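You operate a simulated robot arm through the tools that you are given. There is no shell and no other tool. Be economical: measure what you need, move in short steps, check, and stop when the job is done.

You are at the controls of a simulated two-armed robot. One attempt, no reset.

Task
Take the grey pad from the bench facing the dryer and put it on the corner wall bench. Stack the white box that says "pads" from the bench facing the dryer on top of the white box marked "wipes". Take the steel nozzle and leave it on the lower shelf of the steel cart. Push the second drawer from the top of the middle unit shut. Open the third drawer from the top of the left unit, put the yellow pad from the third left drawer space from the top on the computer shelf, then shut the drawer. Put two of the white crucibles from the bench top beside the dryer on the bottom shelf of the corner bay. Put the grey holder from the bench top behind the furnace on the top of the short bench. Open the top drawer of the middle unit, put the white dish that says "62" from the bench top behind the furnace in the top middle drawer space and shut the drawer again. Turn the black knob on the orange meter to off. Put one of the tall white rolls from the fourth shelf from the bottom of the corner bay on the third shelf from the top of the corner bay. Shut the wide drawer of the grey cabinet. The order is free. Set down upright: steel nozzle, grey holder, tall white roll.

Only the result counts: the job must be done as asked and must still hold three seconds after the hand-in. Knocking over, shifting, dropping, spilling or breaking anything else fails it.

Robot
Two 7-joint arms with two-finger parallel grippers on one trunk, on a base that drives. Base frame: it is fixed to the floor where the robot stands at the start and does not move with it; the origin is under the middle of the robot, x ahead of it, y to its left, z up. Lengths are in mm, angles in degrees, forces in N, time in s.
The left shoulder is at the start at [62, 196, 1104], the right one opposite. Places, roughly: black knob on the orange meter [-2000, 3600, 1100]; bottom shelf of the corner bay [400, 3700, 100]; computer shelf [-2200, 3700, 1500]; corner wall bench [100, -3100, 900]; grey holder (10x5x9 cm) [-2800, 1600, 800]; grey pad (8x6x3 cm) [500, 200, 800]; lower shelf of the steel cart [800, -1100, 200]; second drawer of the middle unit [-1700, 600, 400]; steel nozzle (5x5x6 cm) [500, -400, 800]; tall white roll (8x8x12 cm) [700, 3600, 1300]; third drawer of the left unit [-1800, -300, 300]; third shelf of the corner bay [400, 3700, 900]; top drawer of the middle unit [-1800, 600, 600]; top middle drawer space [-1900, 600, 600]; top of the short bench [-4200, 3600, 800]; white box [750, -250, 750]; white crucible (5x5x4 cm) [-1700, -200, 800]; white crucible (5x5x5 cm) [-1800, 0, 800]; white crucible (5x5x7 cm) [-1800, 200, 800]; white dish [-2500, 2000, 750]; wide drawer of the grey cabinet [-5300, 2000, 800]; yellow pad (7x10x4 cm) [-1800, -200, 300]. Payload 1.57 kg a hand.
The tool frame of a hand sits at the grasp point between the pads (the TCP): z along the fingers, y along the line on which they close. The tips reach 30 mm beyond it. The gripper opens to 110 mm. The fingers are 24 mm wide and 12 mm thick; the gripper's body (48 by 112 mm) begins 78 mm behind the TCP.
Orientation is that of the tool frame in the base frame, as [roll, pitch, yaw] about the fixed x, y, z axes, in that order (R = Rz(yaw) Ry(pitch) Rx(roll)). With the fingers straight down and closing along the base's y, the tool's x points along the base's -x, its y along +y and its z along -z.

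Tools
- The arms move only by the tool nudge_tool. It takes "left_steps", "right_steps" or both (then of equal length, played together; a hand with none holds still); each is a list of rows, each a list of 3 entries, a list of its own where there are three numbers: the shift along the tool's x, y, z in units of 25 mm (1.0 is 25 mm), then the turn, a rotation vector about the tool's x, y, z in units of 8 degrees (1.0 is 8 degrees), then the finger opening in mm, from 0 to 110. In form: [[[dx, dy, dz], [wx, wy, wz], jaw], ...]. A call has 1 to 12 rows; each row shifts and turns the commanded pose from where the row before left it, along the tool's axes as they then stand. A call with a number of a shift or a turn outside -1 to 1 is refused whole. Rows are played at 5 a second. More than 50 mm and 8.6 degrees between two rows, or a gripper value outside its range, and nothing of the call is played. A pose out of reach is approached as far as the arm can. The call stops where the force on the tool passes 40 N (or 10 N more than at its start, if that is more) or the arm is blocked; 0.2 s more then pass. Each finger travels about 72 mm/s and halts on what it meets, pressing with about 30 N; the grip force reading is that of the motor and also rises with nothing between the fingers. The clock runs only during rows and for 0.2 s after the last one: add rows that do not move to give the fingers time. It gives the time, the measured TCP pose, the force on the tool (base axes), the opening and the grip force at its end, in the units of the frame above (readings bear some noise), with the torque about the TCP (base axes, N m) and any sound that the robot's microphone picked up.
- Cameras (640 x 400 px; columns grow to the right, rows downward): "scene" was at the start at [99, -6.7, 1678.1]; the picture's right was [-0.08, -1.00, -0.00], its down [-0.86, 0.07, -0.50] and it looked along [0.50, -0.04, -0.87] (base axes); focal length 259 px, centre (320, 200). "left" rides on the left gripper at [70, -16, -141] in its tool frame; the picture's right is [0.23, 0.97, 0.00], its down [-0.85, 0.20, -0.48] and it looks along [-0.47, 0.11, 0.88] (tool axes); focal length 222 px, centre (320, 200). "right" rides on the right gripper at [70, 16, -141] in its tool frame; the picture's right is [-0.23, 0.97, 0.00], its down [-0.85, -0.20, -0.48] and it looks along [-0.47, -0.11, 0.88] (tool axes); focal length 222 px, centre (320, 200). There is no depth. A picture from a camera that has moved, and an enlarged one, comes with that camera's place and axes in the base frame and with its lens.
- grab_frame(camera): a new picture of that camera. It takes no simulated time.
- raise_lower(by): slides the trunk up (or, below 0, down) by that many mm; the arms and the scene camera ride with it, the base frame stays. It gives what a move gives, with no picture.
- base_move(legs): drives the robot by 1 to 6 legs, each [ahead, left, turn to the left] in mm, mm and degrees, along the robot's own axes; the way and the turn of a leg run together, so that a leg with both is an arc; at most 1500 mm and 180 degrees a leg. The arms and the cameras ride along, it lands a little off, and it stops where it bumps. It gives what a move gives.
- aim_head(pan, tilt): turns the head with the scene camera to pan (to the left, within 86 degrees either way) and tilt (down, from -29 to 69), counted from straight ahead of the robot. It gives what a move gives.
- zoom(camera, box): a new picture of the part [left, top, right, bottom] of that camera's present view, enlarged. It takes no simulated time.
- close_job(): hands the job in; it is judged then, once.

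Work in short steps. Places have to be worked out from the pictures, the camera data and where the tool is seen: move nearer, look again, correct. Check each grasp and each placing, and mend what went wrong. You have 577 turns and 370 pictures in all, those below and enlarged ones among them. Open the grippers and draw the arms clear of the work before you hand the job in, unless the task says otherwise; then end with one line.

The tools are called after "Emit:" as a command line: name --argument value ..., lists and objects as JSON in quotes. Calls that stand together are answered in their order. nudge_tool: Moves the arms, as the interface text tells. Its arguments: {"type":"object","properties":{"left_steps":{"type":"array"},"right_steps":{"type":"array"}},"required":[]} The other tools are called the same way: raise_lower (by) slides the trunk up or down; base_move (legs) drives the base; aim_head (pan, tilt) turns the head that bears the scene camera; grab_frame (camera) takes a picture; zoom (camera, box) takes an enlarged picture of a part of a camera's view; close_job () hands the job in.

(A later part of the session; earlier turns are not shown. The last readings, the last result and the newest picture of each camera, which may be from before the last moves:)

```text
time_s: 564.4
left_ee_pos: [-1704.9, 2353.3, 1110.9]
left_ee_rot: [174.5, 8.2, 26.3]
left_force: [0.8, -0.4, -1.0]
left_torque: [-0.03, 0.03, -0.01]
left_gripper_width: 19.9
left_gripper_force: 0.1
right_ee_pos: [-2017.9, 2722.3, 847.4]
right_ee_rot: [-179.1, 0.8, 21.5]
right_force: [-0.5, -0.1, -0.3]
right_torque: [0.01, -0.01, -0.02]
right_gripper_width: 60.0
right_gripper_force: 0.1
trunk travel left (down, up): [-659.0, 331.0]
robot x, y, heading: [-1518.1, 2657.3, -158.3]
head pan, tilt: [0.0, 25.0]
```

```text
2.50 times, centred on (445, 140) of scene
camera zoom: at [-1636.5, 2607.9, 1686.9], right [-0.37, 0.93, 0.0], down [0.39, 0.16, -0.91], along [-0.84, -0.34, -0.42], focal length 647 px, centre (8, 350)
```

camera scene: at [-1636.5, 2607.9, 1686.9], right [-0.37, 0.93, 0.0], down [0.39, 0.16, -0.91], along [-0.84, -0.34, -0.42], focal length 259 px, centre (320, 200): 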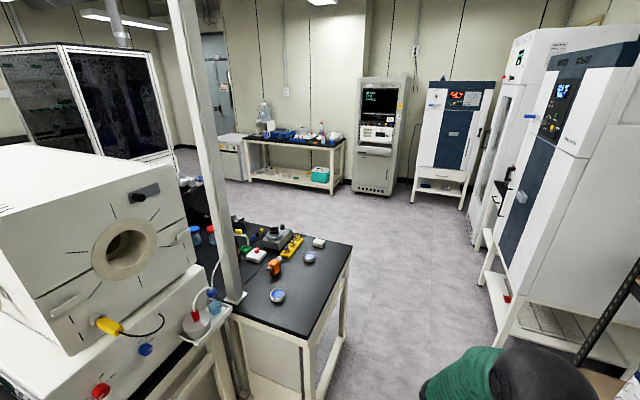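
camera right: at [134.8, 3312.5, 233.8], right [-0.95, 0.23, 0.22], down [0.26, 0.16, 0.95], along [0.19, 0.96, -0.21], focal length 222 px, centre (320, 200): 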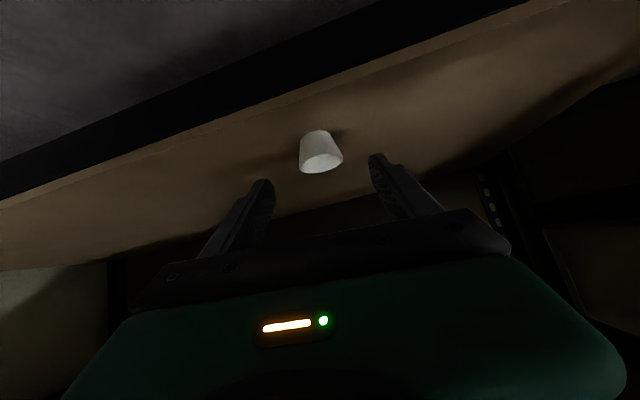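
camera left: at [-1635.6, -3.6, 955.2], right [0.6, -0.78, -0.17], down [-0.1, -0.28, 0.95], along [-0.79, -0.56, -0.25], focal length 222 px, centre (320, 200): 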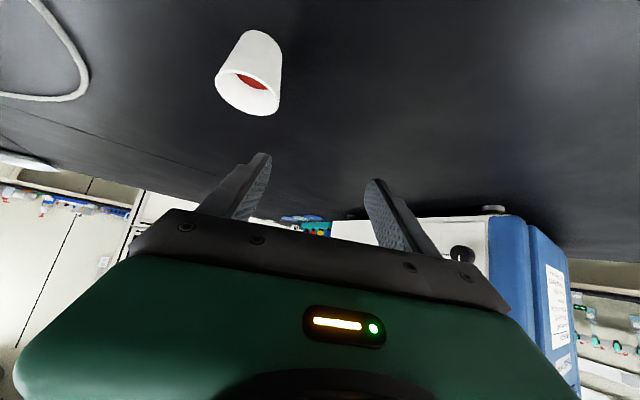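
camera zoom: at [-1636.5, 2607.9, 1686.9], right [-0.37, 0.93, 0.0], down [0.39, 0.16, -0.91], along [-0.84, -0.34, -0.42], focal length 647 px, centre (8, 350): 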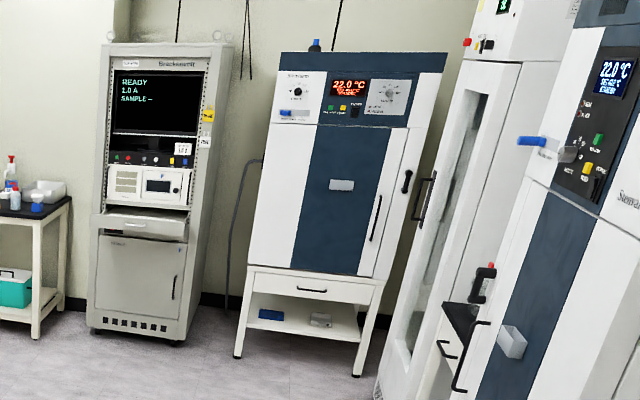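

Found: dish "62" at about (-2375, 2100) with blue contents, the grey U-holder at about (-2800, 1550), and the grey cabinet with its drawer slightly open. I start with the holder: drive around the bench end along y≈2700.

Emit:
base_move --legs '[[0, 0, -21.7], [950, -40, 0], [900, 0, 0]]'

Emit:
aim_head --pan -30 --tilt 25

Emit:
grab_frame --camera "scene"

Emit:
aim_head --pan 70 --tilt 30

Emit:
grab_frame --camera "scene"

```text
time_s: 574.8
left_ee_pos: [-3637.9, 2462.5, 1112.4]
left_ee_rot: [174.3, 8.2, 5.0]
left_force: [0.5, 0.7, 0.1]
left_torque: [-0.02, -0.01, 0.01]
left_gripper_width: 19.9
left_gripper_force: 0.0
right_ee_pos: [-3791.8, 2921.4, 848.0]
right_ee_rot: [-179.1, 0.8, 0.0]
right_force: [-0.3, 0.2, 0.1]
right_torque: [-0.02, 0.03, -0.01]
right_gripper_width: 60.0
right_gripper_force: 0.1
trunk travel left (down, up): [-659.0, 331.0]
robot x, y, heading: [-3355.6, 2677.5, -179.5]
head pan, tilt: [0.0, 25.0]
```

```text
time_s: 575.7
left_ee_pos: [-3637.8, 2462.6, 1111.8]
left_ee_rot: [174.5, 8.2, 4.9]
left_force: [-0.7, -0.7, -0.4]
left_torque: [-0.02, -0.01, 0.02]
left_gripper_width: 20.0
left_gripper_force: 0.1
right_ee_pos: [-3791.9, 2921.0, 848.1]
right_ee_rot: [-179.1, 0.9, 0.0]
right_force: [0.6, -1.0, -0.5]
right_torque: [0.02, 0.03, 0.02]
right_gripper_width: 59.9
right_gripper_force: 0.1
trunk travel left (down, up): [-659.0, 331.0]
robot x, y, heading: [-3356.2, 2679.5, -179.5]
head pan, tilt: [-30.0, 25.0]
```

```text
150 pictures are left
camera scene: at [-3468.2, 2722.0, 1687.0], right [0.49, 0.87, 0.0], down [0.37, -0.21, -0.91], along [-0.79, 0.44, -0.42], focal length 259 px, centre (320, 200)
```

scene: 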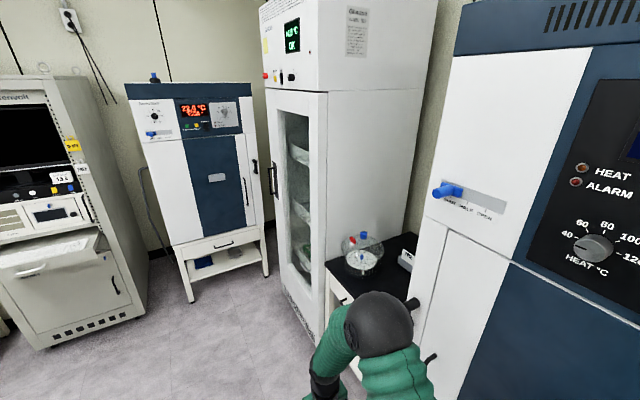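

```text
time_s: 577.5
left_ee_pos: [-3637.8, 2463.6, 1112.1]
left_ee_rot: [174.5, 8.2, 5.0]
left_force: [0.1, -0.1, 0.1]
left_torque: [-0.02, -0.04, -0.01]
left_gripper_width: 19.9
left_gripper_force: 0.0
right_ee_pos: [-3792.2, 2920.9, 846.0]
right_ee_rot: [-179.1, 0.7, 0.0]
right_force: [0.4, 0.4, -0.9]
right_torque: [-0.05, -0.03, 0.0]
right_gripper_width: 60.0
right_gripper_force: 0.1
trunk travel left (down, up): [-659.0, 331.0]
robot x, y, heading: [-3358.2, 2678.3, -179.7]
head pan, tilt: [70.0, 30.0]
```

```text
149 pictures are left
camera scene: at [-3418.1, 2591.4, 1679.1], right [-0.94, 0.33, 0.0], down [0.17, 0.47, -0.87], along [-0.29, -0.82, -0.5], focal length 259 px, centre (320, 200)
```

scene: 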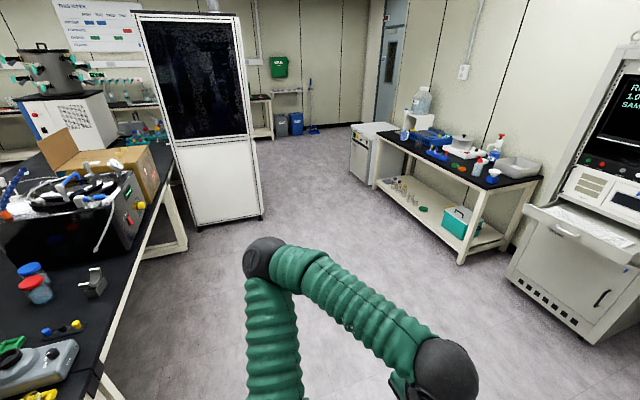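

The short bench (black top between fridge and oven) and the holder are located. I turn to face the bench's back side and slide to the holder.

Emit:
base_move --legs '[[0, 0, 180], [-40, -900, 0]]'

Emit:
aim_head --pan -15 --tilt 45

Emit:
grab_frame --camera "scene"

```text
time_s: 589.5
left_ee_pos: [-3111.6, 1996.9, 1110.4]
left_ee_rot: [174.6, 8.2, -175.1]
left_force: [0.1, -0.5, -0.2]
left_torque: [0.0, 0.03, 0.0]
left_gripper_width: 19.9
left_gripper_force: 0.1
right_ee_pos: [-2956.4, 1538.9, 846.9]
right_ee_rot: [-179.0, 0.7, 180.0]
right_force: [-0.6, -0.4, -0.3]
right_torque: [-0.01, -0.01, -0.03]
right_gripper_width: 60.0
right_gripper_force: 0.1
trunk travel left (down, up): [-659.0, 331.0]
robot x, y, heading: [-3398.3, 1779.0, 0.9]
head pan, tilt: [70.0, 30.0]
```

```text
time_s: 591.1
left_ee_pos: [-3112.6, 1995.3, 1111.0]
left_ee_rot: [174.6, 8.3, -175.1]
left_force: [-0.5, 0.0, 0.6]
left_torque: [-0.02, -0.02, 0.01]
left_gripper_width: 19.7
left_gripper_force: 0.1
right_ee_pos: [-2957.1, 1536.6, 847.4]
right_ee_rot: [-179.1, 0.7, 179.9]
right_force: [-0.1, 0.1, 0.2]
right_torque: [0.02, 0.0, -0.03]
right_gripper_width: 60.3
right_gripper_force: 0.1
trunk travel left (down, up): [-659.0, 331.0]
robot x, y, heading: [-3392.2, 1782.6, 0.5]
head pan, tilt: [-15.0, 45.0]
```

```text
148 pictures are left
camera scene: at [-3282.2, 1760.0, 1656.4], right [-0.25, -0.97, 0.0], down [-0.69, 0.18, -0.71], along [0.68, -0.18, -0.71], focal length 259 px, centre (320, 200)
```

scene: 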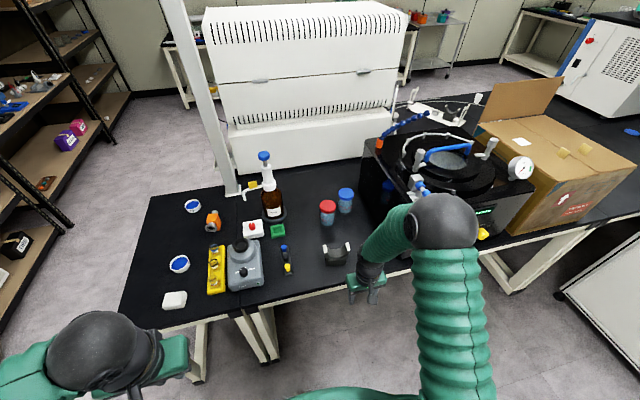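

Emit:
zoom --camera "scene" --box '[260, 200, 420, 310]'

Emit:
grab_frame --camera "right"

```text
3.64 times, centred on (340, 255) of scene
camera zoom: at [-3282.2, 1760.0, 1656.4], right [-0.25, -0.97, 0.0], down [-0.69, 0.18, -0.71], along [0.68, -0.18, -0.71], focal length 942 px, centre (247, 0)
```

zoom: 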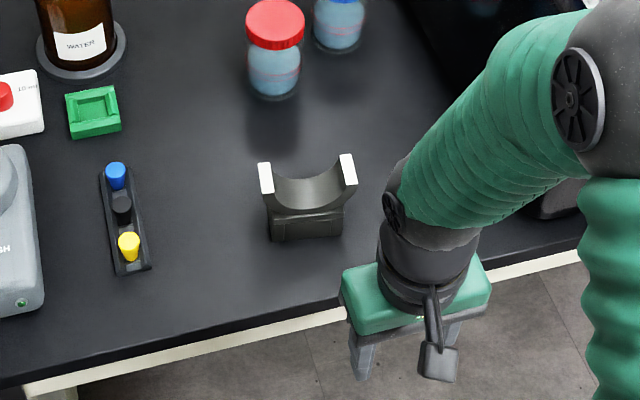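

```text
146 pictures are left
camera right: at [-3028.5, 1556.3, 987.4], right [0.23, 0.97, -0.01], down [0.85, -0.19, 0.49], along [0.48, -0.12, -0.87], focal length 222 px, centre (320, 200)
```

right: 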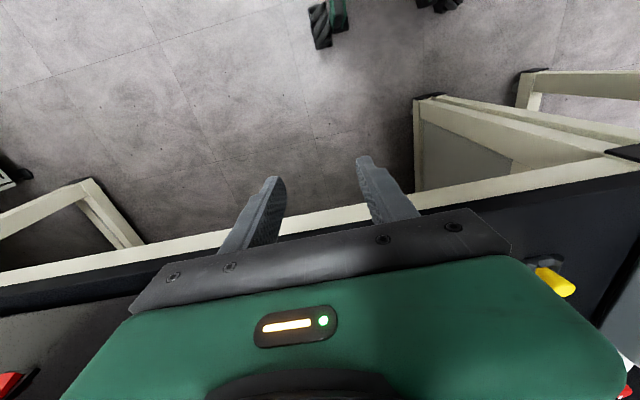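

Holder at about (-2795, 1570), its 5 cm thickness along x. I rotate the right tool 90° so it closes along x, raise it, and drive in.

Emit:
nudge_tool --right_steps '[[[0, 0, -1], [0, 0, 1], 80], [[0, 0, -1], [0, 0, 1], 100], [[0, 0, -1], [0, 0, 1], 100], [[0, 0, -1], [0, 0, 1], 100], [[0, 0, 0], [0, 0, 1], 100], [[0, 0, 0], [0, 0, 1], 100], [[0, 0, 0], [0, 0, 1], 100], [[0, 0, 0], [0, 0, 1], 100], [[0, 0, 0], [0, 0, 1], 100], [[0, 0, 0], [0, 0, 1], 100], [[0, 0, 0], [0, 0, 1], 100]]'

Emit:
base_move --legs '[[125, 33, 0]]'

Emit:
grab_frame --camera "right"

Emit:
grab_frame --camera "scene"

```text
time_s: 593.5
left_ee_pos: [-3111.8, 1993.9, 1111.7]
left_ee_rot: [174.5, 8.2, -175.1]
left_force: [0.5, 0.3, 0.1]
left_torque: [0.01, 0.0, 0.01]
left_gripper_width: 20.2
left_gripper_force: 0.2
right_ee_pos: [-2958.2, 1537.0, 947.5]
right_ee_rot: [179.2, 0.9, 91.7]
right_force: [0.0, 0.4, -0.2]
right_torque: [0.01, -0.01, 0.01]
right_gripper_width: 100.0
right_gripper_force: 0.0
trunk travel left (down, up): [-659.0, 331.0]
robot x, y, heading: [-3394.7, 1780.0, 0.3]
head pan, tilt: [-15.0, 45.0]
```

```text
time_s: 594.8
left_ee_pos: [-2989.6, 2021.1, 1113.3]
left_ee_rot: [174.2, 8.2, -175.4]
left_force: [0.4, -1.0, -0.4]
left_torque: [0.01, -0.01, 0.03]
left_gripper_width: 20.1
left_gripper_force: 0.1
right_ee_pos: [-2837.3, 1566.2, 945.9]
right_ee_rot: [179.2, 0.6, 91.8]
right_force: [0.6, -0.2, -0.8]
right_torque: [0.04, 0.03, 0.01]
right_gripper_width: 99.7
right_gripper_force: 0.1
trunk travel left (down, up): [-659.0, 331.0]
robot x, y, heading: [-3269.5, 1811.9, 0.3]
head pan, tilt: [-15.0, 45.0]
```

```text
145 pictures are left
camera right: at [-2825.0, 1637.9, 1087.2], right [0.98, -0.2, 0.02], down [-0.18, -0.86, 0.48], along [-0.08, -0.48, -0.87], focal length 222 px, centre (320, 200)
```

right: 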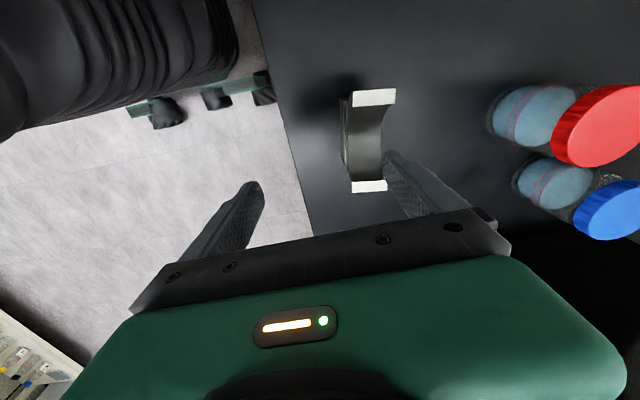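

```text
144 pictures are left
camera scene: at [-3162.5, 1784.0, 1656.5], right [-0.25, -0.97, 0.0], down [-0.68, 0.18, -0.71], along [0.68, -0.17, -0.71], focal length 259 px, centre (320, 200)
```

scene: 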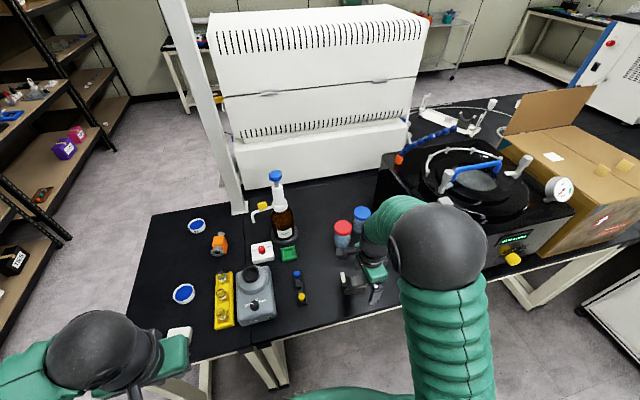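

Holder centre (-2788, 1576), turned ~8°. I align, move over it, and lower with the trunk.

Emit:
nudge_tool --right_steps '[[[0.2, 0.98, 0], [0, 0, 0.6], 90], [[0.2, 0.98, 0], [0, 0, 0.6], 90], [[0, 0, 0], [0, 0, 0], 90]]'

Emit:
raise_lower --by -70

Emit:
grab_frame --camera "right"

```text
time_s: 595.6
left_ee_pos: [-2987.8, 2025.4, 1111.9]
left_ee_rot: [174.4, 8.3, -175.1]
left_force: [-0.4, -0.4, 0.7]
left_torque: [0.01, -0.02, -0.01]
left_gripper_width: 19.9
left_gripper_force: 0.1
right_ee_pos: [-2785.6, 1577.0, 947.1]
right_ee_rot: [179.2, 0.6, 82.1]
right_force: [-0.2, -0.4, -0.3]
right_torque: [0.05, -0.01, -0.02]
right_gripper_width: 90.2
right_gripper_force: 0.1
trunk travel left (down, up): [-659.0, 331.0]
robot x, y, heading: [-3270.7, 1810.6, 0.5]
head pan, tilt: [-15.0, 45.0]
```

```text
time_s: 596.7
left_ee_pos: [-2988.9, 2026.4, 1042.0]
left_ee_rot: [174.5, 8.4, -175.2]
left_force: [0.2, -0.5, -0.7]
left_torque: [-0.01, 0.03, 0.04]
left_gripper_width: 19.8
left_gripper_force: 0.1
right_ee_pos: [-2785.6, 1579.6, 877.8]
right_ee_rot: [179.2, 0.8, 82.2]
right_force: [0.5, 0.4, -0.3]
right_torque: [0.0, -0.01, 0.01]
right_gripper_width: 89.8
right_gripper_force: 0.0
trunk travel left (down, up): [-589.0, 401.0]
robot x, y, heading: [-3270.0, 1810.5, 0.2]
head pan, tilt: [-15.0, 45.0]
```

```text
143 pictures are left
camera right: at [-2762.6, 1649.8, 1018.3], right [0.93, -0.36, 0.02], down [-0.32, -0.81, 0.49], along [-0.16, -0.46, -0.87], focal length 222 px, centre (320, 200)
```

right: 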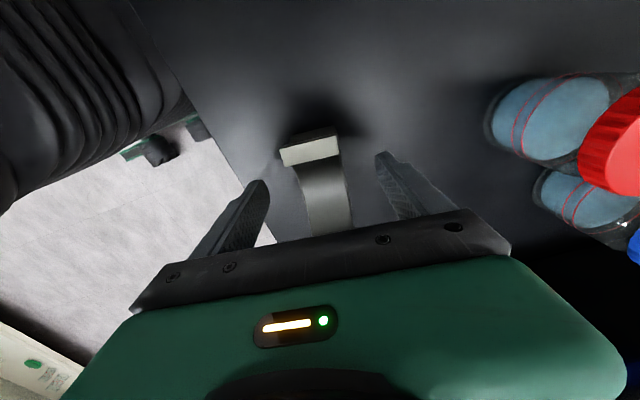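

Well aligned. I descend 36 mm and close.

Emit:
nudge_tool --right_steps '[[[0, 0, 0.8], [0, 0, 0], 90], [[0, 0, 0.64], [0, 0, 0], 90], [[0, 0, 0], [0, 0, 0], 70], [[0, 0, 0], [0, 0, 0], 50], [[0, 0, 0], [0, 0, 0], 30], [[0, 0, 0], [0, 0, 0], 20], [[0, 0, 0], [0, 0, 0], 20]]'

Emit:
grab_frame --camera "right"

```text
time_s: 598.3
left_ee_pos: [-2987.9, 2026.4, 1041.8]
left_ee_rot: [174.6, 8.3, -175.3]
left_force: [0.2, -0.8, 0.7]
left_torque: [0.03, 0.03, -0.01]
left_gripper_width: 20.1
left_gripper_force: 0.0
right_ee_pos: [-2786.3, 1577.6, 842.7]
right_ee_rot: [179.2, 0.8, 82.2]
right_force: [0.1, 0.2, 0.8]
right_torque: [0.06, 0.03, 0.01]
right_gripper_width: 41.7
right_gripper_force: 29.8
trunk travel left (down, up): [-589.0, 401.0]
robot x, y, heading: [-3270.9, 1812.5, 0.3]
head pan, tilt: [-15.0, 45.0]
```

```text
142 pictures are left
camera right: at [-2762.4, 1649.1, 982.2], right [0.93, -0.36, 0.02], down [-0.32, -0.81, 0.49], along [-0.16, -0.46, -0.87], focal length 222 px, centre (320, 200)
```

right: 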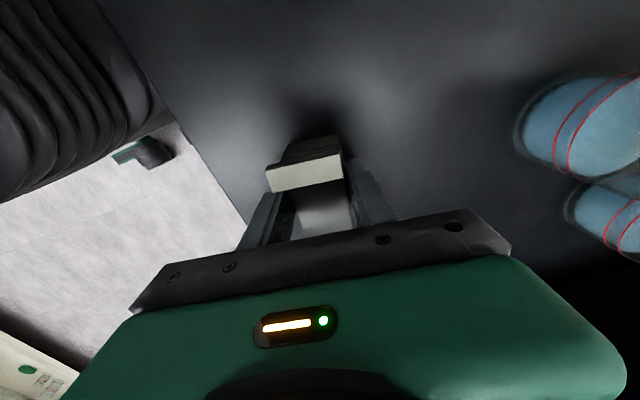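

Holder gripped (42 mm). I lift it, back off, turn around and drive toward the grey cabinet.

Emit:
raise_lower --by 140

Emit:
base_move --legs '[[-400, 0, 0], [0, 0, 179.5], [500, 0, 0]]'

Emit:
aim_head --pan 0 --tilt 30

Emit:
grab_frame --camera "scene"

```text
time_s: 599.9
left_ee_pos: [-2988.9, 2026.0, 1182.4]
left_ee_rot: [174.5, 8.2, -175.3]
left_force: [0.6, 0.2, -0.4]
left_torque: [0.02, -0.01, 0.0]
left_gripper_width: 19.9
left_gripper_force: 0.2
right_ee_pos: [-2785.9, 1576.8, 981.0]
right_ee_rot: [179.1, 0.8, 82.2]
right_force: [0.1, -0.3, -2.2]
right_torque: [0.01, -0.03, -0.03]
right_gripper_width: 41.5
right_gripper_force: 30.4
trunk travel left (down, up): [-729.0, 261.0]
robot x, y, heading: [-3269.8, 1811.7, 0.6]
head pan, tilt: [-15.0, 45.0]
```

```text
time_s: 612.3
left_ee_pos: [-4458.9, 1612.5, 1182.5]
left_ee_rot: [174.5, 8.3, 3.2]
left_force: [-0.3, 0.3, -0.4]
left_torque: [-0.03, 0.0, -0.02]
left_gripper_width: 20.2
left_gripper_force: 0.0
right_ee_pos: [-4649.0, 2066.5, 983.4]
right_ee_rot: [179.1, 0.8, -99.5]
right_force: [0.2, 0.2, -2.6]
right_torque: [0.0, 0.0, 0.04]
right_gripper_width: 41.6
right_gripper_force: 29.6
trunk travel left (down, up): [-729.0, 261.0]
robot x, y, heading: [-4172.6, 1816.6, 178.5]
head pan, tilt: [-15.0, 45.0]
```

```text
time_s: 613.0
left_ee_pos: [-4460.3, 1613.2, 1181.5]
left_ee_rot: [174.4, 8.3, 3.0]
left_force: [0.4, 0.2, 0.2]
left_torque: [0.05, 0.0, -0.06]
left_gripper_width: 20.2
left_gripper_force: 0.1
right_ee_pos: [-4649.1, 2066.7, 981.8]
right_ee_rot: [179.1, 0.8, -99.6]
right_force: [-0.3, -1.2, -2.5]
right_torque: [-0.02, 0.02, -0.03]
right_gripper_width: 41.5
right_gripper_force: 30.5
trunk travel left (down, up): [-729.0, 261.0]
robot x, y, heading: [-4170.4, 1824.4, 178.6]
head pan, tilt: [0.0, 30.0]
```

```text
141 pictures are left
camera scene: at [-4295.7, 1819.9, 1748.8], right [0.02, 1.0, 0.0], down [0.5, -0.01, -0.86], along [-0.86, 0.02, -0.5], focal length 259 px, centre (320, 200)
```

scene: 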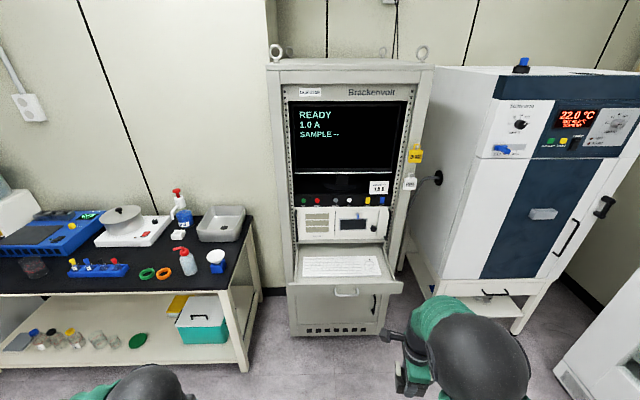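

The drawer (keyboard tray) front is near x≈-5140, z≈720–810, y≈1957. I retract the right hand, tilt and raise the left relative to the trunk, close its fingers, and lower the trunk.

Emit:
nudge_tool --right_steps '[[[0, -0.8, 0], [0, 0, 0], 20], [[0, -0.8, 0], [0, 0, 0], 20], [[0, -0.8, 0], [0, 0, 0], 20], [[0, -0.8, 0], [0, 0, 0], 20], [[0, -0.8, 0], [0, 0, 0], 20], [[0, 0, 0], [0, 0, 0], 20], [[0, 0, 0], [0, 0, 0], 20], [[0, 0, 0], [0, 0, 0], 20], [[0, 0, 0], [0, 0, 0], 20]]' --left_steps '[[[-1, 0, -1], [0, 0, 0], 0], [[-1, 0, -1], [0, 0, 0], 0], [[-1, 0, -1], [0, 0, 0], 0], [[-1, 0, -1], [0, 0, 0], 0], [[-1, 0, 0], [0.6, 0, 0], 0], [[-1, 0, 0], [0, -1, 0], 0], [[0, 0, 0], [0, -1, 0], 0], [[0, 0, 0], [0, -1, 0], 0], [[0, 0, 0], [0, -1, 0], 0]]'

Emit:
raise_lower --by -400

Emit:
base_move --legs '[[200, -240, 1.4]]'

Emit:
grab_frame --camera "scene"

```text
time_s: 615.0
left_ee_pos: [-4593.3, 1613.7, 1302.0]
left_ee_rot: [179.1, 40.4, 2.6]
left_force: [-0.4, 0.2, 0.5]
left_torque: [0.01, 0.0, -0.01]
left_gripper_width: 0.0
left_gripper_force: 20.9
right_ee_pos: [-4549.5, 2049.8, 980.2]
right_ee_rot: [179.0, 0.7, -99.6]
right_force: [0.6, 0.2, -2.0]
right_torque: [0.0, 0.01, -0.02]
right_gripper_width: 41.4
right_gripper_force: 29.8
trunk travel left (down, up): [-729.0, 261.0]
robot x, y, heading: [-4170.0, 1820.4, 178.7]
head pan, tilt: [0.0, 30.0]
```

```text
time_s: 618.9
left_ee_pos: [-4592.5, 1613.9, 901.5]
left_ee_rot: [179.1, 40.2, 2.6]
left_force: [-0.6, 0.2, 0.9]
left_torque: [-0.05, 0.02, -0.02]
left_gripper_width: 0.0
left_gripper_force: 21.3
right_ee_pos: [-4550.8, 2049.6, 580.4]
right_ee_rot: [179.0, 0.8, -99.5]
right_force: [0.3, 0.2, -2.6]
right_torque: [-0.04, 0.01, 0.0]
right_gripper_width: 41.5
right_gripper_force: 30.2
trunk travel left (down, up): [-329.0, 661.0]
robot x, y, heading: [-4166.5, 1818.3, 178.6]
head pan, tilt: [0.0, 30.0]
```

```text
time_s: 621.0
left_ee_pos: [-4781.0, 1845.1, 901.0]
left_ee_rot: [179.2, 40.1, 4.1]
left_force: [-0.7, 0.0, 0.1]
left_torque: [0.01, -0.04, -0.03]
left_gripper_width: 0.1
left_gripper_force: 21.2
right_ee_pos: [-4749.8, 2280.5, 579.8]
right_ee_rot: [179.1, 0.8, -98.1]
right_force: [-0.4, -0.2, -2.6]
right_torque: [-0.01, -0.01, 0.02]
right_gripper_width: 41.7
right_gripper_force: 29.7
trunk travel left (down, up): [-329.0, 661.0]
robot x, y, heading: [-4364.0, 2061.1, -179.9]
head pan, tilt: [0.0, 30.0]
```

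```text
140 pictures are left
camera scene: at [-4488.5, 2056.4, 1348.9], right [0.0, 1.0, 0.0], down [0.5, 0.0, -0.86], along [-0.86, 0.0, -0.5], focal length 259 px, centre (320, 200)
```

scene: 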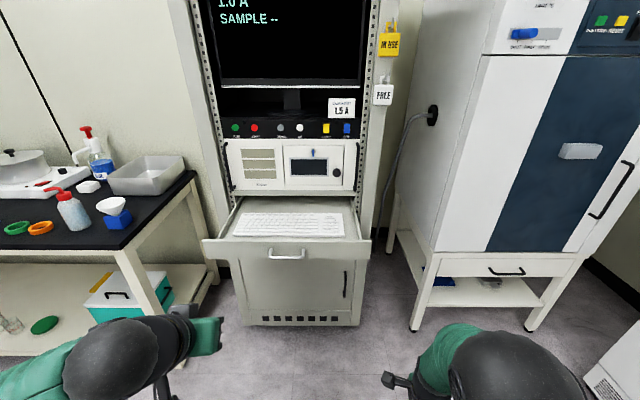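

Panel front at x≈-5090, z 775–867, centre y≈1959. I lower 80, shift right 60, and drive up to it.

Emit:
raise_lower --by -80

Emit:
base_move --legs '[[250, -60, 0]]'

Emit:
grab_frame --camera "left"

Emit:
grab_frame --camera "scene"

```text
time_s: 622.1
left_ee_pos: [-4780.7, 1846.6, 823.3]
left_ee_rot: [179.1, 40.3, 4.1]
left_force: [0.3, 0.3, -0.1]
left_torque: [0.01, 0.01, -0.03]
left_gripper_width: 0.0
left_gripper_force: 21.3
right_ee_pos: [-4749.6, 2281.3, 501.0]
right_ee_rot: [178.9, 0.8, -98.1]
right_force: [-0.2, 0.4, -1.9]
right_torque: [-0.02, 0.05, -0.01]
right_gripper_width: 41.6
right_gripper_force: 30.0
trunk travel left (down, up): [-249.0, 741.0]
robot x, y, heading: [-4361.6, 2054.9, -180.0]
head pan, tilt: [0.0, 30.0]
```

```text
time_s: 624.0
left_ee_pos: [-5032.8, 1903.6, 822.0]
left_ee_rot: [179.1, 40.3, 4.1]
left_force: [-0.3, 0.1, -0.8]
left_torque: [-0.03, -0.02, 0.0]
left_gripper_width: 0.2
left_gripper_force: 21.2
right_ee_pos: [-5002.1, 2339.8, 500.4]
right_ee_rot: [179.0, 0.8, -97.8]
right_force: [-0.5, -0.6, -3.0]
right_torque: [-0.05, -0.01, -0.03]
right_gripper_width: 41.8
right_gripper_force: 29.9
trunk travel left (down, up): [-249.0, 741.0]
robot x, y, heading: [-4618.7, 2120.1, -179.8]
head pan, tilt: [0.0, 30.0]
```

```text
139 pictures are left
camera left: at [-4890.5, 1933.5, 885.4], right [0.25, -0.96, -0.14], down [-0.33, -0.22, 0.92], along [-0.91, -0.19, -0.37], focal length 222 px, centre (320, 200)
```

left: 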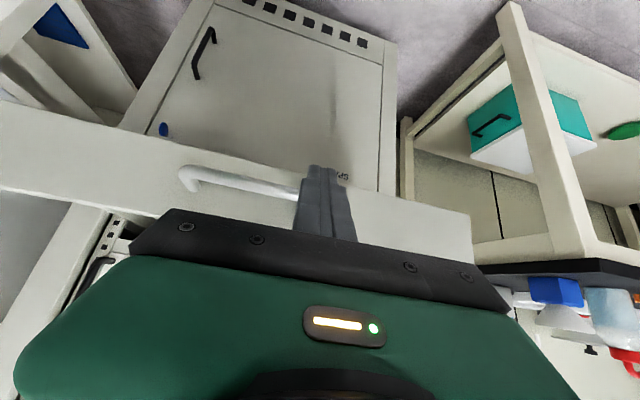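

```text
138 pictures are left
camera scene: at [-4740.6, 2117.0, 1268.8], right [-0.01, 1.0, 0.0], down [0.5, 0.0, -0.86], along [-0.86, 0.0, -0.5], focal length 259 px, centre (320, 200)
```

scene: 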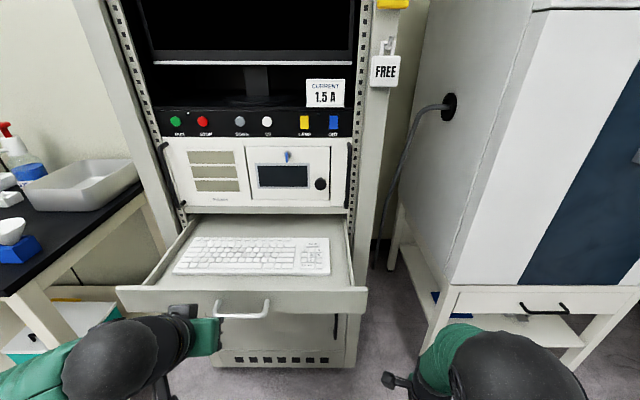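

Fingertips face the panel beside the handle. I drive forward to push the drawer in.

Emit:
base_move --legs '[[200, 0, 0]]'

Emit:
grab_frame --camera "scene"

```text
time_s: 625.6
left_ee_pos: [-5233.1, 1903.9, 822.6]
left_ee_rot: [179.1, 40.3, 4.2]
left_force: [-0.3, -0.7, -0.5]
left_torque: [0.02, -0.02, -0.02]
left_gripper_width: 0.4
left_gripper_force: 21.1
right_ee_pos: [-5202.2, 2339.3, 499.3]
right_ee_rot: [179.0, 0.7, -97.9]
right_force: [0.9, -0.5, -2.1]
right_torque: [-0.02, -0.01, 0.0]
right_gripper_width: 41.6
right_gripper_force: 29.6
trunk travel left (down, up): [-249.0, 741.0]
robot x, y, heading: [-4814.7, 2118.2, -179.7]
head pan, tilt: [0.0, 30.0]
```

```text
137 pictures are left
camera scene: at [-4941.4, 2116.6, 1268.8], right [-0.01, 1.0, 0.0], down [0.5, 0.0, -0.86], along [-0.86, 0.0, -0.5], focal length 259 px, centre (320, 200)
```

scene: 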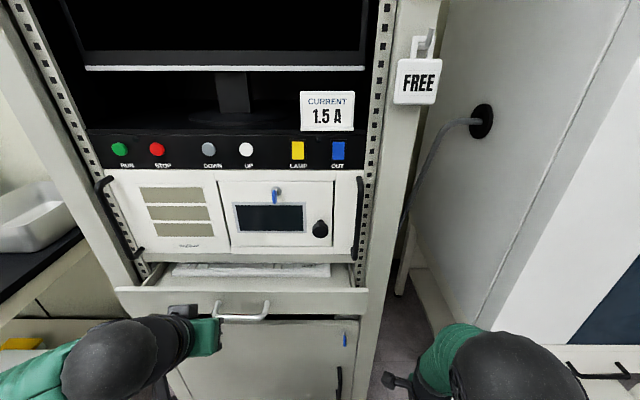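

Emit:
nudge_tool --left_steps '[[[-0.46, 0, 0.39], [0, 0, 0], 0], [[-0.46, 0, 0.39], [0, 0, 0], 0], [[-0.46, 0, 0.39], [0, 0, 0], 0], [[-0.46, 0, 0.39], [0, 0, 0], 0], [[-0.46, 0, 0.39], [0, 0, 0], 0], [[-0.46, 0, 0.39], [0, 0, 0], 0], [[-0.46, 0, 0.39], [0, 0, 0], 0], [[-0.46, 0, 0.39], [0, 0, 0], 0], [[-0.46, 0, 0.39], [0, 0, 0], 0]]'

Emit:
grab_frame --camera "scene"

Emit:
grab_frame --camera "left"

```text
time_s: 627.2
left_ee_pos: [-5330.9, 1892.1, 824.7]
left_ee_rot: [178.5, 40.0, 4.3]
left_force: [15.6, -9.9, 8.4]
left_torque: [-0.23, -0.25, 0.08]
left_gripper_width: 0.0
left_gripper_force: 21.2
right_ee_pos: [-5199.9, 2339.4, 502.6]
right_ee_rot: [178.8, 0.8, -97.8]
right_force: [0.4, -0.1, -2.6]
right_torque: [-0.02, 0.01, -0.01]
right_gripper_width: 41.6
right_gripper_force: 30.0
trunk travel left (down, up): [-249.0, 741.0]
robot x, y, heading: [-4812.8, 2117.1, -179.6]
head pan, tilt: [0.0, 30.0]
stopped in row 8 (left hand): the force on the tool passed its limit at 47 N (the readings are from after the stop); the commanded pose is now the measured one
```

```text
136 pictures are left
camera scene: at [-4935.8, 2115.0, 1269.7], right [-0.01, 1.0, 0.0], down [0.5, 0.0, -0.87], along [-0.87, -0.01, -0.5], focal length 259 px, centre (320, 200)
```

scene: 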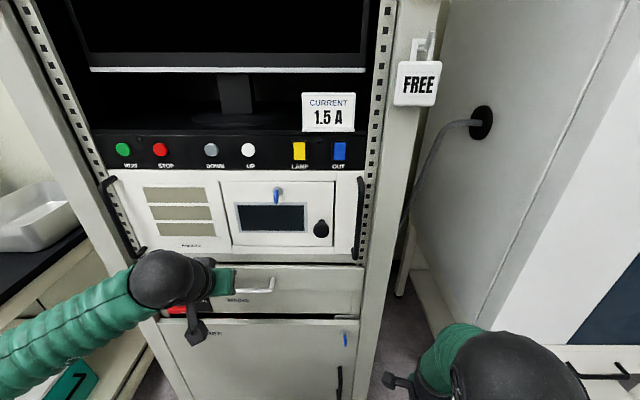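

```text
135 pictures are left
camera left: at [-5188.5, 1923.5, 888.1], right [0.26, -0.96, -0.13], down [-0.33, -0.21, 0.92], along [-0.91, -0.2, -0.37], focal length 222 px, centre (320, 200)
```

left: 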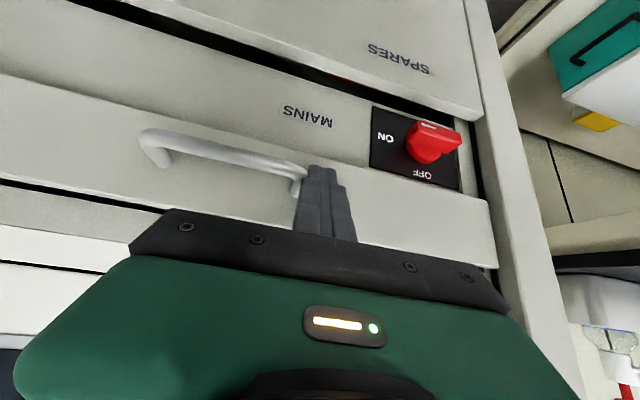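

Emit:
zoom --camera "left" --box '[340, 90, 560, 280]'

Emit:
zoom --camera "scene" --box '[220, 220, 400, 350]'

```text
2.11 times, centred on (450, 185) of left
camera zoom: at [-5188.5, 1923.5, 888.1], right [0.26, -0.96, -0.13], down [-0.33, -0.21, 0.92], along [-0.91, -0.2, -0.37], focal length 468 px, centre (46, 232)
```

zoom: 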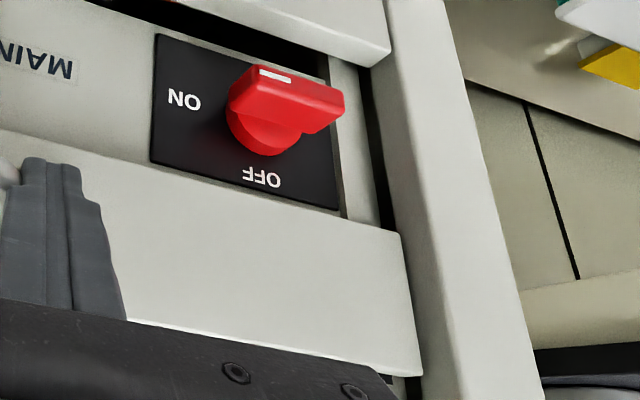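

```text
3.08 times, centred on (310, 285) of scene
camera zoom: at [-4935.8, 2115.0, 1269.7], right [-0.01, 1.0, 0.0], down [0.5, 0.0, -0.87], along [-0.87, -0.01, -0.5], focal length 797 px, centre (351, -62)
```

zoom: 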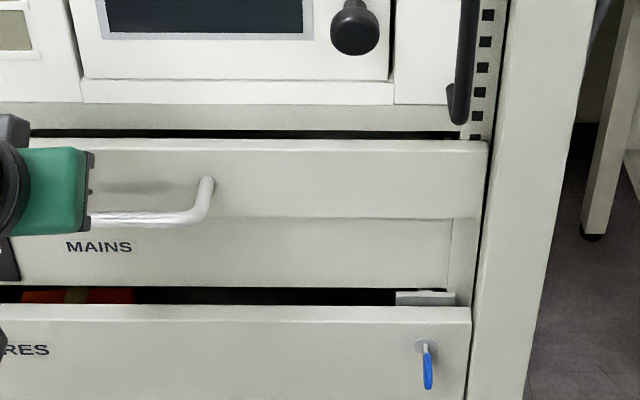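

The drawer front is flush with the fronts below and met a hard stop: closed. I withdraw and head for the short bench with the holder.

Emit:
nudge_tool --left_steps '[[[0.5, 0, -0.42], [0, 0, 0], 0], [[0.76, 0, -0.64], [0, 0, 0], 0], [[0.76, 0, -0.64], [0, 0, 0], 0], [[0.76, 0, -0.64], [0, 0, 0], 0]]'

Emit:
base_move --legs '[[-600, 0, 0]]'

Emit:
raise_lower --by 300

Emit:
zoom --camera "scene" --box '[200, 180, 420, 340]'

Emit:
base_move --legs '[[0, 0, -90], [200, -150, 0]]'

Emit:
grab_frame --camera "scene"

```text
time_s: 628.3
left_ee_pos: [-5243.1, 1893.9, 821.7]
left_ee_rot: [177.7, 39.4, 4.8]
left_force: [3.3, -35.9, -12.9]
left_torque: [-0.37, -0.1, 0.16]
left_gripper_width: 0.2
left_gripper_force: 21.4
right_ee_pos: [-5202.0, 2339.0, 501.6]
right_ee_rot: [178.9, 0.6, -97.9]
right_force: [-0.6, 0.2, -2.7]
right_torque: [-0.08, -0.01, 0.0]
right_gripper_width: 41.5
right_gripper_force: 29.9
trunk travel left (down, up): [-249.0, 741.0]
robot x, y, heading: [-4820.2, 2115.7, -179.7]
head pan, tilt: [0.0, 30.0]
stopped in row 4 (left hand): the force on the tool passed its limit at 43 N (the readings are from after the stop); the commanded pose is now the measured one
```

```text
time_s: 629.6
left_ee_pos: [-5147.0, 1895.4, 826.0]
left_ee_rot: [176.1, 39.7, 5.0]
left_force: [4.0, -41.1, -8.6]
left_torque: [-0.5, -0.1, 0.29]
left_gripper_width: 0.0
left_gripper_force: 21.4
right_ee_pos: [-5106.4, 2341.2, 499.9]
right_ee_rot: [178.6, 0.1, -97.6]
right_force: [0.6, 0.5, -2.5]
right_torque: [-0.05, -0.01, 0.03]
right_gripper_width: 41.8
right_gripper_force: 29.7
trunk travel left (down, up): [-249.0, 741.0]
robot x, y, heading: [-4721.5, 2119.2, -179.6]
head pan, tilt: [0.0, 30.0]
stopped in leg 1: the force on the tool passed its limit at 49 N (the readings are from after the stop); the commanded pose is now the measured one
```

```text
time_s: 632.6
left_ee_pos: [-5148.0, 1901.2, 1127.2]
left_ee_rot: [176.5, 40.0, 4.3]
left_force: [-0.3, -0.6, 0.2]
left_torque: [0.03, 0.01, -0.03]
left_gripper_width: 0.2
left_gripper_force: 21.8
right_ee_pos: [-5107.0, 2343.7, 799.6]
right_ee_rot: [178.8, -0.1, -97.7]
right_force: [-0.8, -0.2, -2.2]
right_torque: [-0.02, -0.01, 0.0]
right_gripper_width: 41.5
right_gripper_force: 30.2
trunk travel left (down, up): [-549.0, 441.0]
robot x, y, heading: [-4723.8, 2116.4, -179.8]
head pan, tilt: [0.0, 30.0]
```

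```text
2.50 times, centred on (310, 260) of scene
camera zoom: at [-4846.7, 2114.6, 1568.9], right [-0.01, 1.0, 0.0], down [0.5, 0.0, -0.86], along [-0.86, -0.01, -0.5], focal length 647 px, centre (345, 50)
```

zoom: 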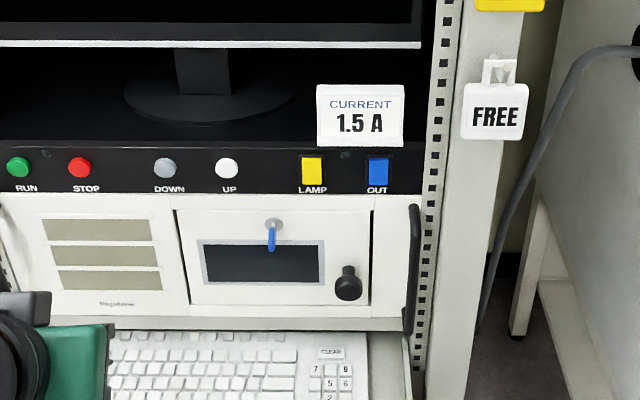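

```text
time_s: 638.3
left_ee_pos: [-4802.5, 2740.3, 1127.0]
left_ee_rot: [177.0, 40.0, -85.0]
left_force: [-1.4, -0.3, -0.5]
left_torque: [-0.04, -0.04, -0.04]
left_gripper_width: 0.0
left_gripper_force: 20.9
right_ee_pos: [-4358.4, 2702.2, 799.6]
right_ee_rot: [178.8, 0.3, 172.6]
right_force: [-1.1, -0.6, -1.7]
right_torque: [0.03, -0.04, -0.02]
right_gripper_width: 41.6
right_gripper_force: 30.1
trunk travel left (down, up): [-549.0, 441.0]
robot x, y, heading: [-4578.2, 2318.6, 90.7]
head pan, tilt: [0.0, 30.0]
```

```text
131 pictures are left
camera scene: at [-4589.9, 2440.0, 1569.0], right [1.0, 0.01, 0.01], down [0.01, -0.5, -0.87], along [-0.01, 0.87, -0.5], focal length 259 px, centre (320, 200)
```

scene: 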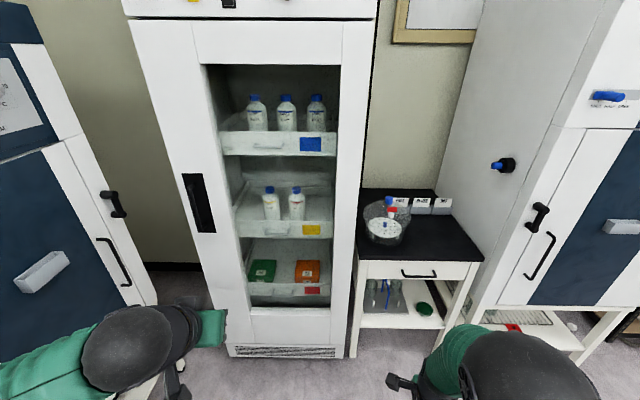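

The fingertip snagged the handle while withdrawing and pulled the drawer open again; I'll redo that afterwards, pushing further from the handle. First the holder: the short bench top is free at front right (about (-4040, 3400)). I prepare both hands and approach.

Emit:
nudge_tool --left_steps '[[[0, 0, 0], [0, 1, 0], 0], [[0, 0, 0], [0, 1, 0], 0], [[0, 0, 0], [0, 1, 0], 0], [[0, 0, 0], [0, 1, 0], 0], [[0, 0, 0], [0, 1, 0], 0], [[1, 0, 0], [0, 0, 0], 0], [[1, 0, 0], [0, 0, 0], 0], [[1, 0, 0], [0, 0, 0], 0], [[1, 0, 0], [0, 0, 0], 0]]' --right_steps '[[[0, 0, -1], [0, 0, 0], 20], [[0, 0, -1], [0, 0, 0], 20], [[0, 0, -1], [0, 0, 0], 20], [[0, 0, -1], [0, 0, 0], 20], [[0, 0, -1], [0, 0, 0], 20], [[0, 0, -1], [0, 0, 0], 20], [[0, 0, 0], [0, 0, 0], 20], [[0, 0, 0], [0, 0, 0], 20], [[0, 0, 0], [0, 0, 0], 20]]'

Emit:
base_move --legs '[[0, -320, -0.7], [450, 0, 0]]'

Emit:
aim_head --pan -20 --tilt 40

Emit:
grab_frame --camera "scene"

```text
time_s: 640.3
left_ee_pos: [-4782.4, 2638.5, 1128.8]
left_ee_rot: [177.4, 0.2, -83.1]
left_force: [-0.2, -1.0, -1.0]
left_torque: [0.04, 0.0, -0.01]
left_gripper_width: 0.1
left_gripper_force: 21.6
right_ee_pos: [-4354.2, 2697.3, 951.5]
right_ee_rot: [178.7, -0.1, 172.5]
right_force: [0.7, 0.2, -2.2]
right_torque: [-0.01, 0.02, 0.0]
right_gripper_width: 41.8
right_gripper_force: 30.1
trunk travel left (down, up): [-549.0, 441.0]
robot x, y, heading: [-4575.3, 2318.3, 90.9]
head pan, tilt: [0.0, 30.0]
```

```text
time_s: 644.7
left_ee_pos: [-4462.7, 3092.2, 1126.8]
left_ee_rot: [177.5, 0.1, -83.9]
left_force: [-0.2, 0.1, 0.3]
left_torque: [-0.03, 0.03, 0.03]
left_gripper_width: 0.0
left_gripper_force: 21.7
right_ee_pos: [-4033.6, 3143.6, 950.9]
right_ee_rot: [178.7, 0.0, 172.0]
right_force: [-1.2, 0.0, -2.0]
right_torque: [-0.05, 0.01, -0.02]
right_gripper_width: 41.7
right_gripper_force: 30.2
trunk travel left (down, up): [-549.0, 441.0]
robot x, y, heading: [-4258.1, 2765.6, 90.2]
head pan, tilt: [0.0, 30.0]
```

```text
time_s: 645.5
left_ee_pos: [-4463.1, 3091.4, 1126.8]
left_ee_rot: [177.4, 0.0, -83.8]
left_force: [-0.2, 0.4, -1.5]
left_torque: [0.01, 0.03, 0.03]
left_gripper_width: 0.0
left_gripper_force: 21.2
right_ee_pos: [-4032.6, 3143.3, 950.8]
right_ee_rot: [178.7, -0.1, 171.9]
right_force: [0.1, -0.5, -2.2]
right_torque: [0.03, 0.03, -0.02]
right_gripper_width: 41.7
right_gripper_force: 29.7
trunk travel left (down, up): [-549.0, 441.0]
robot x, y, heading: [-4263.1, 2765.9, 89.9]
head pan, tilt: [-20.0, 40.0]
```

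```text
130 pictures are left
camera scene: at [-4232.4, 2878.9, 1553.7], right [0.94, -0.34, 0.0], down [-0.22, -0.61, -0.77], along [0.26, 0.72, -0.64], focal length 259 px, centre (320, 200)
```

scene: 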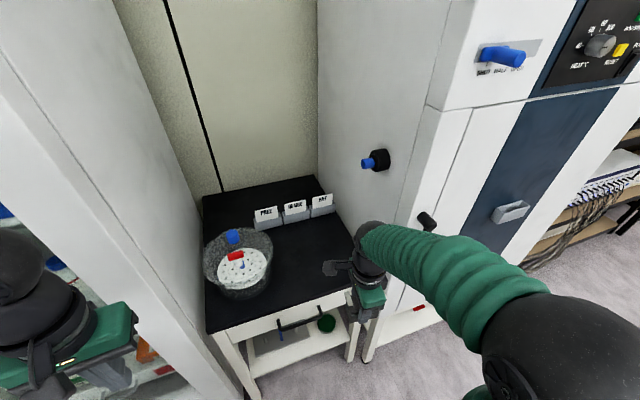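

The spot (-4085, 3420) is free, right of the bowl. I drive 110 ahead and extend the right arm over it.

Emit:
base_move --legs '[[110, 0, 0]]'

Emit:
nudge_tool --right_steps '[[[0.43, 0.9, 0], [0, 0, 0], 20], [[0.43, 0.9, 0], [0, 0, 0], 20], [[0.43, 0.9, 0], [0, 0, 0], 20], [[0.43, 0.9, 0], [0, 0, 0], 20], [[0.43, 0.9, 0], [0, 0, 0], 20], [[0.43, 0.9, 0], [0, 0, 0], 20], [[0.43, 0.9, 0], [0, 0, 0], 20]]'

Emit:
grab_frame --camera "scene"

Emit:
grab_frame --camera "right"

```text
time_s: 646.7
left_ee_pos: [-4462.0, 3198.1, 1127.0]
left_ee_rot: [177.4, 0.1, -83.8]
left_force: [-0.5, -0.1, -0.4]
left_torque: [-0.01, 0.0, -0.02]
left_gripper_width: 0.1
left_gripper_force: 21.3
right_ee_pos: [-4031.3, 3250.4, 950.9]
right_ee_rot: [178.7, -0.1, 171.9]
right_force: [0.4, -0.7, -2.6]
right_torque: [-0.01, 0.02, -0.03]
right_gripper_width: 41.4
right_gripper_force: 30.3
trunk travel left (down, up): [-549.0, 441.0]
robot x, y, heading: [-4261.2, 2870.4, 89.9]
head pan, tilt: [-20.0, 40.0]
```

```text
time_s: 648.3
left_ee_pos: [-4463.4, 3199.6, 1127.0]
left_ee_rot: [177.3, 0.0, -83.9]
left_force: [-0.1, 0.0, -0.4]
left_torque: [0.02, 0.01, 0.0]
left_gripper_width: 0.2
left_gripper_force: 20.8
right_ee_pos: [-4084.9, 3418.0, 953.9]
right_ee_rot: [178.7, 0.0, 171.8]
right_force: [-1.2, 0.9, -2.3]
right_torque: [-0.01, -0.01, 0.04]
right_gripper_width: 41.4
right_gripper_force: 30.0
trunk travel left (down, up): [-549.0, 441.0]
robot x, y, heading: [-4258.3, 2873.0, 90.0]
head pan, tilt: [-20.0, 40.0]
```

```text
129 pictures are left
camera scene: at [-4233.2, 2988.8, 1553.5], right [0.94, -0.34, 0.0], down [-0.22, -0.61, -0.76], along [0.26, 0.72, -0.65], focal length 259 px, centre (320, 200)
```

scene: 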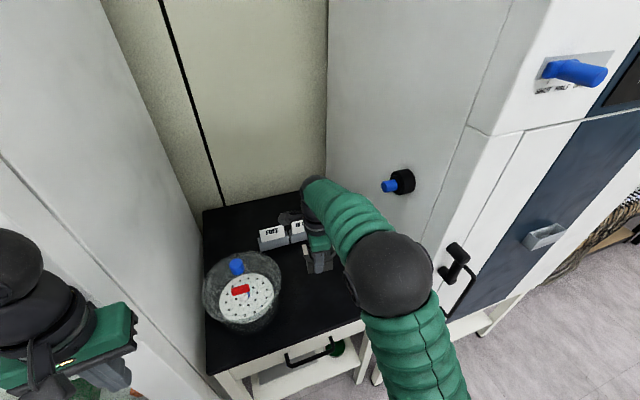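

```text
128 pictures are left
camera right: at [-4151.8, 3443.2, 1095.6], right [0.36, 0.93, 0.02], down [0.82, -0.33, 0.47], along [0.45, -0.16, -0.88], focal length 222 px, centre (320, 200)
```

right: 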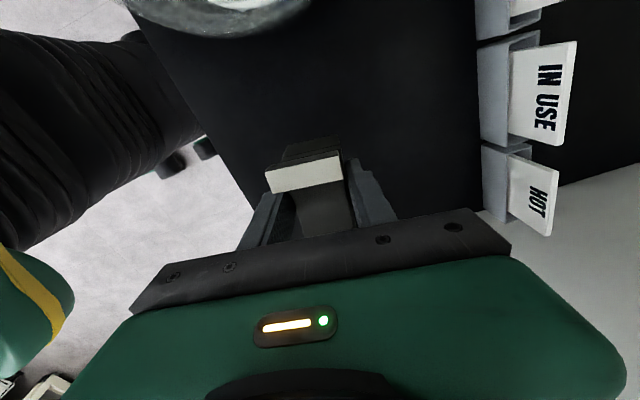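

Over the free area. I lower by trunk 80, then in small steps to contact.

Emit:
raise_lower --by -85

Emit:
nudge_tool --right_steps '[[[0, 0, 0.5], [0, 0, 0], 20], [[0, 0, 0.1], [0, 0, 0], 20], [[0, 0, 0.1], [0, 0, 0], 20], [[0, 0, 0.1], [0, 0, 0], 20], [[0, 0, 0.1], [0, 0, 0], 20], [[0, 0, 0.1], [0, 0, 0], 20], [[0, 0, 0], [0, 0, 0], 20]]'

```text
time_s: 649.5
left_ee_pos: [-4462.6, 3198.8, 1041.9]
left_ee_rot: [177.5, 0.1, -84.0]
left_force: [-1.0, -0.5, -0.3]
left_torque: [-0.01, 0.01, -0.03]
left_gripper_width: 0.0
left_gripper_force: 21.5
right_ee_pos: [-4083.9, 3417.4, 870.2]
right_ee_rot: [178.7, -0.1, 171.8]
right_force: [0.1, -0.4, -2.8]
right_torque: [0.01, 0.04, 0.02]
right_gripper_width: 41.8
right_gripper_force: 29.9
trunk travel left (down, up): [-464.0, 526.0]
robot x, y, heading: [-4261.4, 2877.0, 89.9]
head pan, tilt: [-20.0, 40.0]
```

```text
time_s: 651.1
left_ee_pos: [-4463.8, 3197.9, 1043.0]
left_ee_rot: [177.4, 0.1, -83.8]
left_force: [-0.2, 0.5, 0.2]
left_torque: [-0.03, -0.01, -0.03]
left_gripper_width: 0.0
left_gripper_force: 20.7
right_ee_pos: [-4085.3, 3417.4, 845.1]
right_ee_rot: [178.6, -0.1, 171.9]
right_force: [-0.5, -0.5, -1.9]
right_torque: [0.01, 0.01, 0.02]
right_gripper_width: 41.5
right_gripper_force: 29.8
trunk travel left (down, up): [-464.0, 526.0]
robot x, y, heading: [-4262.6, 2874.2, 90.1]
head pan, tilt: [-20.0, 40.0]
```

Emit:
nudge_tool --right_steps '[[[0, 0, 0.1], [0, 0, 0], 20], [[0, 0, 0.1], [0, 0, 0], 20], [[0, 0, 0.1], [0, 0, 0], 20], [[0, 0, 0.1], [0, 0, 0], 20], [[0, 0, 0.1], [0, 0, 0], 20], [[0, 0, 0], [0, 0, 0], 20]]'

Emit:
zoom --camera "scene" --box '[260, 190, 380, 300]'

```text
time_s: 652.5
left_ee_pos: [-4463.5, 3195.6, 1042.1]
left_ee_rot: [177.4, 0.2, -83.9]
left_force: [0.3, 0.2, 0.4]
left_torque: [0.01, -0.01, 0.0]
left_gripper_width: 0.2
left_gripper_force: 21.7
right_ee_pos: [-4084.6, 3416.0, 832.7]
right_ee_rot: [178.6, 0.0, 171.8]
right_force: [-2.1, -3.7, 15.4]
right_torque: [-0.45, 0.16, 0.0]
right_gripper_width: 41.7
right_gripper_force: 30.1
trunk travel left (down, up): [-464.0, 526.0]
robot x, y, heading: [-4257.8, 2873.6, 90.0]
head pan, tilt: [-20.0, 40.0]
```

```text
3.64 times, centred on (320, 245) of scene
camera zoom: at [-4234.4, 2982.9, 1469.1], right [0.94, -0.34, 0.0], down [-0.22, -0.6, -0.77], along [0.26, 0.72, -0.64], focal length 942 px, centre (320, 36)
```

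zoom: 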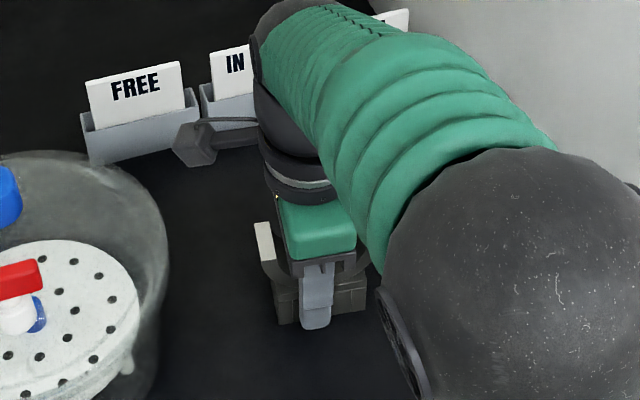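

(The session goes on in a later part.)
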